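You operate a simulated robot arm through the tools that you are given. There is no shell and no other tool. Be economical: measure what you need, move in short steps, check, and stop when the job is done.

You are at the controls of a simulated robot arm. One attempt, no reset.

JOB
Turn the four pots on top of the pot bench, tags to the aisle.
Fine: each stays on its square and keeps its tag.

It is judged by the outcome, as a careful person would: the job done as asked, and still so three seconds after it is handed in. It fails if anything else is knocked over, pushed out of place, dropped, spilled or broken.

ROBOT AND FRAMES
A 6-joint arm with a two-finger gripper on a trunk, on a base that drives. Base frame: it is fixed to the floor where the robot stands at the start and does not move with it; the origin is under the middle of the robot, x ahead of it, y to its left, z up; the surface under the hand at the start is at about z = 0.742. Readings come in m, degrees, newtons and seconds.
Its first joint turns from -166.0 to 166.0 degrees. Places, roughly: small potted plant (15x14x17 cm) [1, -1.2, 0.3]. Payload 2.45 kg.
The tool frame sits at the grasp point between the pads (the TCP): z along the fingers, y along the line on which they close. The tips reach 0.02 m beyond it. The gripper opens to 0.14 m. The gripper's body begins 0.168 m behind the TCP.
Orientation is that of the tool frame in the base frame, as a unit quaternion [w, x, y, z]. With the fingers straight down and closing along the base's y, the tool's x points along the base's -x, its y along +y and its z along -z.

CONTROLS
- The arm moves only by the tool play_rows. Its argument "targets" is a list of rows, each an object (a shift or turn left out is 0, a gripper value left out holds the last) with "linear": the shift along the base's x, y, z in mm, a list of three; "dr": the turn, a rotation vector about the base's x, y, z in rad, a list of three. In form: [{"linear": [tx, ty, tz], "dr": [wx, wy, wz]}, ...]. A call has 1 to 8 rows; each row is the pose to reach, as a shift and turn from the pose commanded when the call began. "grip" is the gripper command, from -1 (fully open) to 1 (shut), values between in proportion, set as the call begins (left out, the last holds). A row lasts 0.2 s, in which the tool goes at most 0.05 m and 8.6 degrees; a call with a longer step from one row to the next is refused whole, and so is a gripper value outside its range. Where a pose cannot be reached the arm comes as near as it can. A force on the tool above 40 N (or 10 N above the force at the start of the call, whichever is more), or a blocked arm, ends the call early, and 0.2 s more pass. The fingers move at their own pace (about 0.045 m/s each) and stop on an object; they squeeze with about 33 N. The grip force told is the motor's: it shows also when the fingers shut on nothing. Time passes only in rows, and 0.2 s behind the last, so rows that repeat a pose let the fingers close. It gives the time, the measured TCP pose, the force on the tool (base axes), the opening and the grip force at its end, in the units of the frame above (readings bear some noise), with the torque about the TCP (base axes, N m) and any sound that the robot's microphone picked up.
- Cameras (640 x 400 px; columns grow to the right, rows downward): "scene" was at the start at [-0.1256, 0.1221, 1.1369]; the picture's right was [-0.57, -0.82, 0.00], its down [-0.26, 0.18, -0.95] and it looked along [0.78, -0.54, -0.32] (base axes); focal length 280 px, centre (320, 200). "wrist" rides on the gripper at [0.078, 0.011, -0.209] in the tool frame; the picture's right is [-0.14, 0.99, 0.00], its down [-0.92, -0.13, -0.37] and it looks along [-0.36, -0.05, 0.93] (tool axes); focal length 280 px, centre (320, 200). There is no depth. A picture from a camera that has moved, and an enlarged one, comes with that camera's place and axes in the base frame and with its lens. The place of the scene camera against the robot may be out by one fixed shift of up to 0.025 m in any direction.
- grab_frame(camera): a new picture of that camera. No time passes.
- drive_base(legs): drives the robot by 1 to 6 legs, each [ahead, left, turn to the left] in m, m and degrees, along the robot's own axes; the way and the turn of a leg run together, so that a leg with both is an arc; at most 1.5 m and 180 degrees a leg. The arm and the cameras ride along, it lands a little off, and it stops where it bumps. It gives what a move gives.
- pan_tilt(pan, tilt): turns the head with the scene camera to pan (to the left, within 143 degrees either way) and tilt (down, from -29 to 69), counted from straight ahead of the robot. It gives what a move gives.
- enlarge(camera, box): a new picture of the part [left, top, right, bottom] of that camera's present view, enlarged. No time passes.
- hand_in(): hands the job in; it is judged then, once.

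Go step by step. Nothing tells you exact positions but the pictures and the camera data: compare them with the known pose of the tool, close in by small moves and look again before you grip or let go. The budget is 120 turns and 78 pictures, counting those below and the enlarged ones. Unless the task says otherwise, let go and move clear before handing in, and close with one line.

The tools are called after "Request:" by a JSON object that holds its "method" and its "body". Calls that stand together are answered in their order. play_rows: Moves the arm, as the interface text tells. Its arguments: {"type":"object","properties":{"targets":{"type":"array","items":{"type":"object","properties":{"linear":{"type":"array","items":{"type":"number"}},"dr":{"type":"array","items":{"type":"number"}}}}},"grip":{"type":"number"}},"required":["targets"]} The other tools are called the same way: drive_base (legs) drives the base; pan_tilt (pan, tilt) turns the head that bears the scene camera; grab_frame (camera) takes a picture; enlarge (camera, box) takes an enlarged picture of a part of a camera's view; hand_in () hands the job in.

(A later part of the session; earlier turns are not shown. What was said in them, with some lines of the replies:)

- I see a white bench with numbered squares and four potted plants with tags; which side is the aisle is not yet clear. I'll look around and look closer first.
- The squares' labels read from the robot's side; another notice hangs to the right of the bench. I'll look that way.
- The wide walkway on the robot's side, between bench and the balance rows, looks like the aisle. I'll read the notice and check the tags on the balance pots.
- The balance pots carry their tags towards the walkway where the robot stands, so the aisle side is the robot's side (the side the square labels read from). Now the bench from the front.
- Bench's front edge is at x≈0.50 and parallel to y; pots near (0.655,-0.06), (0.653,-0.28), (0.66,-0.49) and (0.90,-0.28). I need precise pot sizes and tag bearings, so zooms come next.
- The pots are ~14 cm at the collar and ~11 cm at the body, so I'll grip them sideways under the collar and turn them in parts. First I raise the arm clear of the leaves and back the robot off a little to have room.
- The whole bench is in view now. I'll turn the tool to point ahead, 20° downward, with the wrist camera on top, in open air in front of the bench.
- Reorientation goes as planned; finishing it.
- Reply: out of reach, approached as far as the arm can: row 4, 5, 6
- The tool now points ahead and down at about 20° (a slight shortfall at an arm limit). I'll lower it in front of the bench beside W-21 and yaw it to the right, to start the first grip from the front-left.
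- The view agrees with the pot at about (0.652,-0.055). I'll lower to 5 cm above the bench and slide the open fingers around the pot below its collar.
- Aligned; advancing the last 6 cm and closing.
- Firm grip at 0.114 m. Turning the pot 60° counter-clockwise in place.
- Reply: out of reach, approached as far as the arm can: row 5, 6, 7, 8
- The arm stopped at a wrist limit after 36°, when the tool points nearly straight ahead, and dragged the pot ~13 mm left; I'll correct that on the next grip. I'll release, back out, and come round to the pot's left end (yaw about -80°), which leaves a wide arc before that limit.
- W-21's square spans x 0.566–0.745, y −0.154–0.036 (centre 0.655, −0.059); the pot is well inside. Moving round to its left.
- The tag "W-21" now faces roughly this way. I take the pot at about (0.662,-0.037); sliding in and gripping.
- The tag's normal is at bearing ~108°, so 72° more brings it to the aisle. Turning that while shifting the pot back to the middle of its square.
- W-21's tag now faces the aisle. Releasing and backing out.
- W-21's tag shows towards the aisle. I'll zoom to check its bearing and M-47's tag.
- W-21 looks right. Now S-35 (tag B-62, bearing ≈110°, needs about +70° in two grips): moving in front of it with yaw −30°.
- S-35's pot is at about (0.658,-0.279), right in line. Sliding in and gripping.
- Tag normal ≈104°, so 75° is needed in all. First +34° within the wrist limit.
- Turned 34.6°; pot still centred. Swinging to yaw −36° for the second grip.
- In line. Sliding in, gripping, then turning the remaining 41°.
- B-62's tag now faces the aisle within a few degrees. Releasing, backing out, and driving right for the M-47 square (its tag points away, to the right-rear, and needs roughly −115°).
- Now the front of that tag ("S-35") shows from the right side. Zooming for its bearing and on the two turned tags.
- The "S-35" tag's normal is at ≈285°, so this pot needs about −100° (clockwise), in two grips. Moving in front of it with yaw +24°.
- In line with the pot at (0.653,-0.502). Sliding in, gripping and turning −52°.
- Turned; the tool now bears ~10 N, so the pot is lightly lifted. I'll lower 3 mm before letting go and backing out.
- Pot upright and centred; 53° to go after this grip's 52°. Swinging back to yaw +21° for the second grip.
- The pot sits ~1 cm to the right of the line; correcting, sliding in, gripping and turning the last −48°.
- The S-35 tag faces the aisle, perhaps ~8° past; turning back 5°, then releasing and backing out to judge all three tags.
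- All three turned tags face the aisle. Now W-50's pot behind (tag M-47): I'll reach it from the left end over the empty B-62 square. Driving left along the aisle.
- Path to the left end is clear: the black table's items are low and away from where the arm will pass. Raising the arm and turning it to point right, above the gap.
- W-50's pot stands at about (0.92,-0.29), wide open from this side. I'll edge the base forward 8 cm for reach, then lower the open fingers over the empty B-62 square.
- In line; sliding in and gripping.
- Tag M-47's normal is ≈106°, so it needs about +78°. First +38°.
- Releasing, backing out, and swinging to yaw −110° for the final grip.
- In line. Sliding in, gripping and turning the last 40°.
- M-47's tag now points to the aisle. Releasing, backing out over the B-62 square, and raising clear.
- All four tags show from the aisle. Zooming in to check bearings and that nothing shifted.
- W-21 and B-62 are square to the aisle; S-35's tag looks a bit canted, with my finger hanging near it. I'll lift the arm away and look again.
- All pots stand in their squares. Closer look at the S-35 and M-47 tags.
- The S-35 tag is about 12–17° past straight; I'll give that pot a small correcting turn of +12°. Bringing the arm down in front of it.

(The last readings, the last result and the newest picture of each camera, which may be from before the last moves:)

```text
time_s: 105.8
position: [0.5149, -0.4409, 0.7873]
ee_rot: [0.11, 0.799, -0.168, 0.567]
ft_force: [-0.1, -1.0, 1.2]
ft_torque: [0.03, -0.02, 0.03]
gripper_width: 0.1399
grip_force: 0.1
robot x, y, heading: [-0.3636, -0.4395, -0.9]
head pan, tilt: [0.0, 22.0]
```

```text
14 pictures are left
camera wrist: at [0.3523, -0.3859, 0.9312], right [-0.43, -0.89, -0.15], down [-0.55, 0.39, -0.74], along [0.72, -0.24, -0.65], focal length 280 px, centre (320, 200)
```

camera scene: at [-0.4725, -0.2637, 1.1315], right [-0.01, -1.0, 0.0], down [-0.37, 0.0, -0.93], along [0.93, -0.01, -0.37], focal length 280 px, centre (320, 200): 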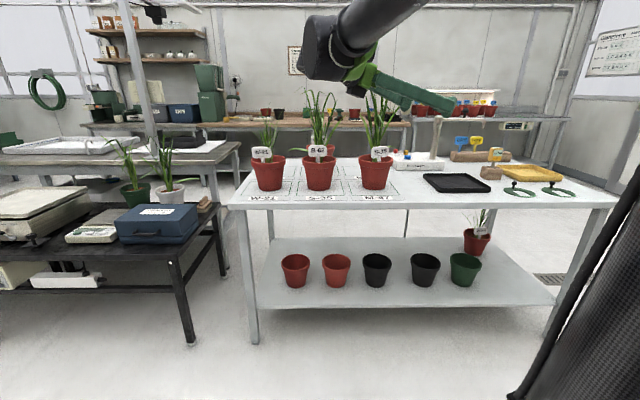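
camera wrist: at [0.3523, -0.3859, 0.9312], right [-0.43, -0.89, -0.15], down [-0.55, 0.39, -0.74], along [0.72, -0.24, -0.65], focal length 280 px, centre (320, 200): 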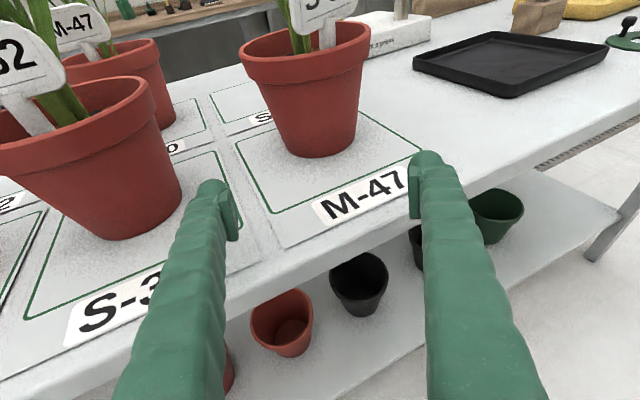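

In line. Sliding in, gripping and turning +12°.

Request:
{"method": "play_rows", "body": {"targets": [{"linear": [36, -15, 0]}, {"linear": [72, -31, 0]}, {"linear": [107, -46, 0]}, {"linear": [142, -61, 0]}]}}

Request:
{"method": "play_rows", "body": {"targets": [{}, {}, {}, {}], "grip": 1}}

Request:
{"method": "play_rows", "body": {"targets": [{"dr": [0, 0, 0.07]}, {"dr": [0, 0, 0.14]}, {"dr": [0, 0, 0.21]}, {"dr": [0, 0, 0.21]}]}}

Request:
{"method": "grab_frame", "body": {"camera": "wrist"}}

```text
time_s: 106.8
position: [0.6552, -0.5006, 0.7892]
ee_rot: [0.109, 0.799, -0.169, 0.566]
ft_force: [-0.2, -0.1, -0.8]
ft_torque: [0.03, 0.04, -0.04]
gripper_width: 0.1401
grip_force: 0.1
robot x, y, heading: [-0.3682, -0.4374, -0.9]
head pan, tilt: [0.0, 22.0]
```

```text
time_s: 107.8
position: [0.6548, -0.5009, 0.7892]
ee_rot: [0.109, 0.799, -0.169, 0.566]
ft_force: [-0.6, -4.5, 2.2]
ft_torque: [-0.04, -0.13, -0.09]
gripper_width: 0.1094
grip_force: 32.7
robot x, y, heading: [-0.3651, -0.4405, -0.9]
head pan, tilt: [0.0, 22.0]
```

```text
time_s: 108.8
position: [0.6581, -0.5011, 0.79]
ee_rot: [0.048, 0.813, -0.083, 0.574]
ft_force: [-4.7, 2.0, 4.9]
ft_torque: [-0.18, -0.09, 0.0]
gripper_width: 0.1091
grip_force: 33.0
robot x, y, heading: [-0.3637, -0.4428, -0.9]
head pan, tilt: [0.0, 22.0]
```

```text
13 pictures are left
camera wrist: at [0.4865, -0.4808, 0.9329], right [-0.23, -0.96, -0.15], down [-0.62, 0.26, -0.74], along [0.75, -0.08, -0.65], focal length 280 px, centre (320, 200)
```

wrist: 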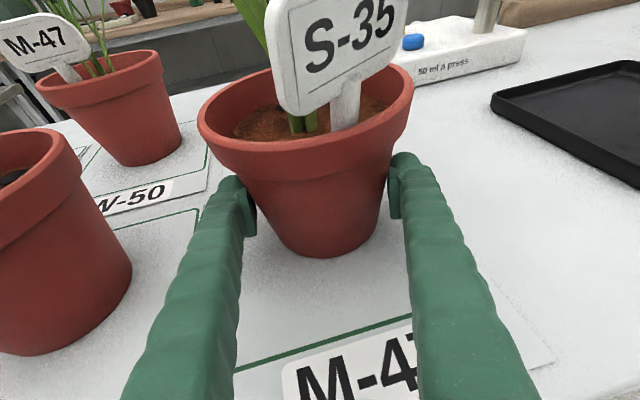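

I turned it the wrong way: bearing is now ≈210° and must come back clockwise. Turning −26°.

Request:
{"method": "play_rows", "body": {"targets": [{"dr": [0, 0, -0.09]}, {"linear": [-1, 0, 0], "dr": [0, 0, -0.18]}, {"linear": [-2, 0, 0], "dr": [0, 0, -0.27]}, {"linear": [-2, 0, 0], "dr": [0, 0, -0.36]}, {"linear": [-2, 0, 0], "dr": [0, 0, -0.455]}, {"linear": [-2, 0, 0], "dr": [0, 0, -0.455]}]}}

Request:
{"method": "enlarge", "body": {"camera": "scene", "box": [300, 135, 400, 195]}}

Request:
{"method": "grab_frame", "body": {"camera": "wrist"}}

```text
time_s: 110.2
position: [0.6564, -0.5012, 0.7892]
ee_rot: [0.177, 0.773, -0.265, 0.549]
ft_force: [0.8, 1.8, 0.3]
ft_torque: [-0.05, -0.18, 0.01]
gripper_width: 0.1079
grip_force: 32.8
robot x, y, heading: [-0.3645, -0.4401, -0.7]
head pan, tilt: [0.0, 22.0]
```

```text
6.40 times, centred on (350, 165) of scene
camera zoom: at [-0.4723, -0.2636, 1.1315], right [-0.01, -1.0, 0.0], down [-0.37, 0.0, -0.93], along [0.93, -0.01, -0.37], focal length 1791 px, centre (128, 424)
```

zoom: 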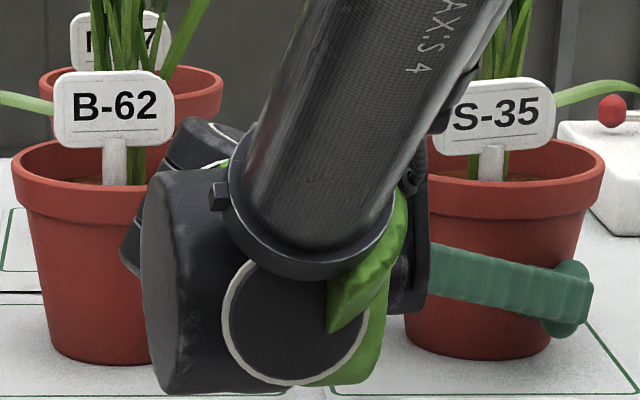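

```text
11 pictures are left
camera wrist: at [0.5118, -0.408, 0.9326], right [-0.63, -0.76, -0.15], down [-0.44, 0.51, -0.74], along [0.64, -0.41, -0.65], focal length 280 px, centre (320, 200)
```

wrist: 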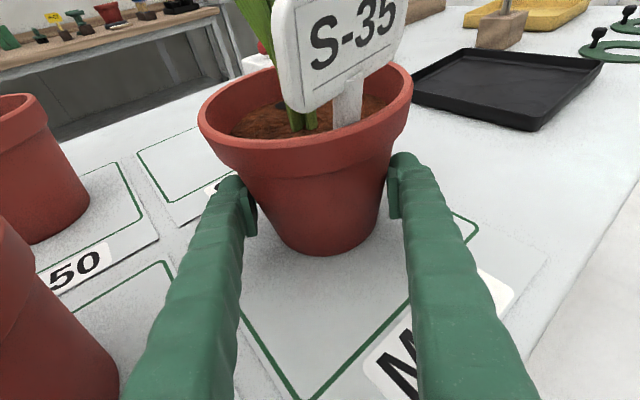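

Now it shows square to the aisle like the others. Releasing and backing well clear, then a final look.

Request:
{"method": "play_rows", "body": {"targets": [{}, {}, {"linear": [-32, 24, 0]}, {"linear": [-64, 48, 0]}, {"linear": [-95, 70, 0]}, {"linear": [-140, 72, 0]}, {"linear": [-180, 65, 20]}, {"linear": [-215, 55, 50]}], "grip": -1}}

Request:
{"method": "drive_base", "body": {"legs": [[-0.1, 0, 0]]}}

Request:
{"method": "play_rows", "body": {"targets": [{"linear": [0, -40, 0]}, {"linear": [0, -80, 0]}, {"linear": [0, -120, 0]}, {"linear": [0, -160, 0]}, {"linear": [0, -200, 0]}, {"linear": [0, -240, 0]}]}}

Request:
{"method": "grab_frame", "body": {"camera": "scene"}}

Request:
{"method": "enlarge", "body": {"camera": "scene", "box": [250, 125, 410, 215]}}

```text
time_s: 112.0
position: [0.4413, -0.4458, 0.8411]
ee_rot: [0.177, 0.774, -0.264, 0.548]
ft_force: [-0.6, 0.7, -0.5]
ft_torque: [0.04, 0.03, -0.06]
gripper_width: 0.14
grip_force: 0.1
robot x, y, heading: [-0.3662, -0.4381, -0.7]
head pan, tilt: [0.0, 22.0]
```

```text
time_s: 113.2
position: [0.343, -0.4434, 0.8398]
ee_rot: [0.178, 0.773, -0.265, 0.548]
ft_force: [0.3, 0.6, -0.3]
ft_torque: [-0.02, 0.0, -0.02]
gripper_width: 0.1399
grip_force: 0.0
robot x, y, heading: [-0.4618, -0.4397, -0.7]
head pan, tilt: [0.0, 22.0]
```

```text
time_s: 114.5
position: [0.343, -0.6849, 0.8392]
ee_rot: [0.178, 0.773, -0.265, 0.549]
ft_force: [-0.6, 0.1, 0.2]
ft_torque: [0.03, 0.0, -0.01]
gripper_width: 0.1398
grip_force: 0.2
robot x, y, heading: [-0.4635, -0.4406, -0.6]
head pan, tilt: [0.0, 22.0]
```

```text
10 pictures are left
camera scene: at [-0.572, -0.2624, 1.1315], right [-0.01, -1.0, 0.0], down [-0.37, 0.0, -0.93], along [0.93, -0.01, -0.37], focal length 280 px, centre (320, 200)
```

scene: 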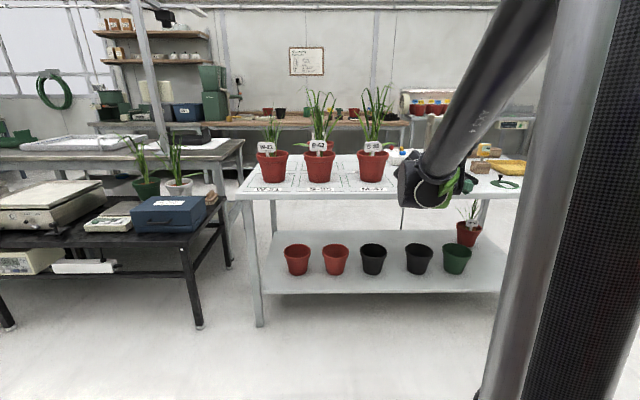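

```text
4.00 times, centred on (330, 170) of scene
camera zoom: at [-0.572, -0.2624, 1.1315], right [-0.01, -1.0, 0.0], down [-0.37, 0.0, -0.93], along [0.93, -0.01, -0.37], focal length 1119 px, centre (280, 320)
```

zoom: 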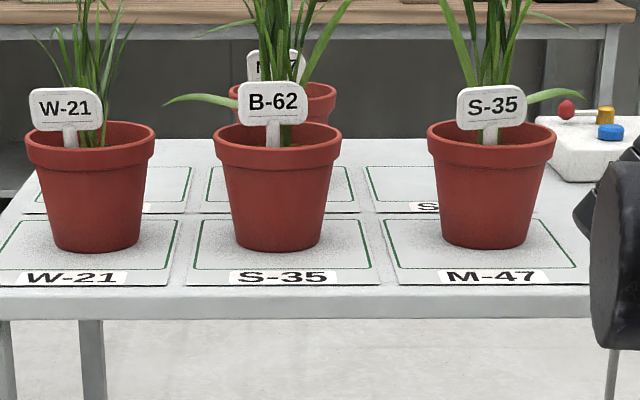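

All four tags face the aisle. Each pot stands inside its own square, nothing else has moved, and the arm is clear, so I'm handing in.

Request:
{"method": "hand_in", "body": {}}

```text
The job is handed in.
```

I turned all four pots so their tags face the aisle, each still on its own square with its tag. I took the aisle to be the robot's side, and judged by eye the tags are within about 10–15° of straight.
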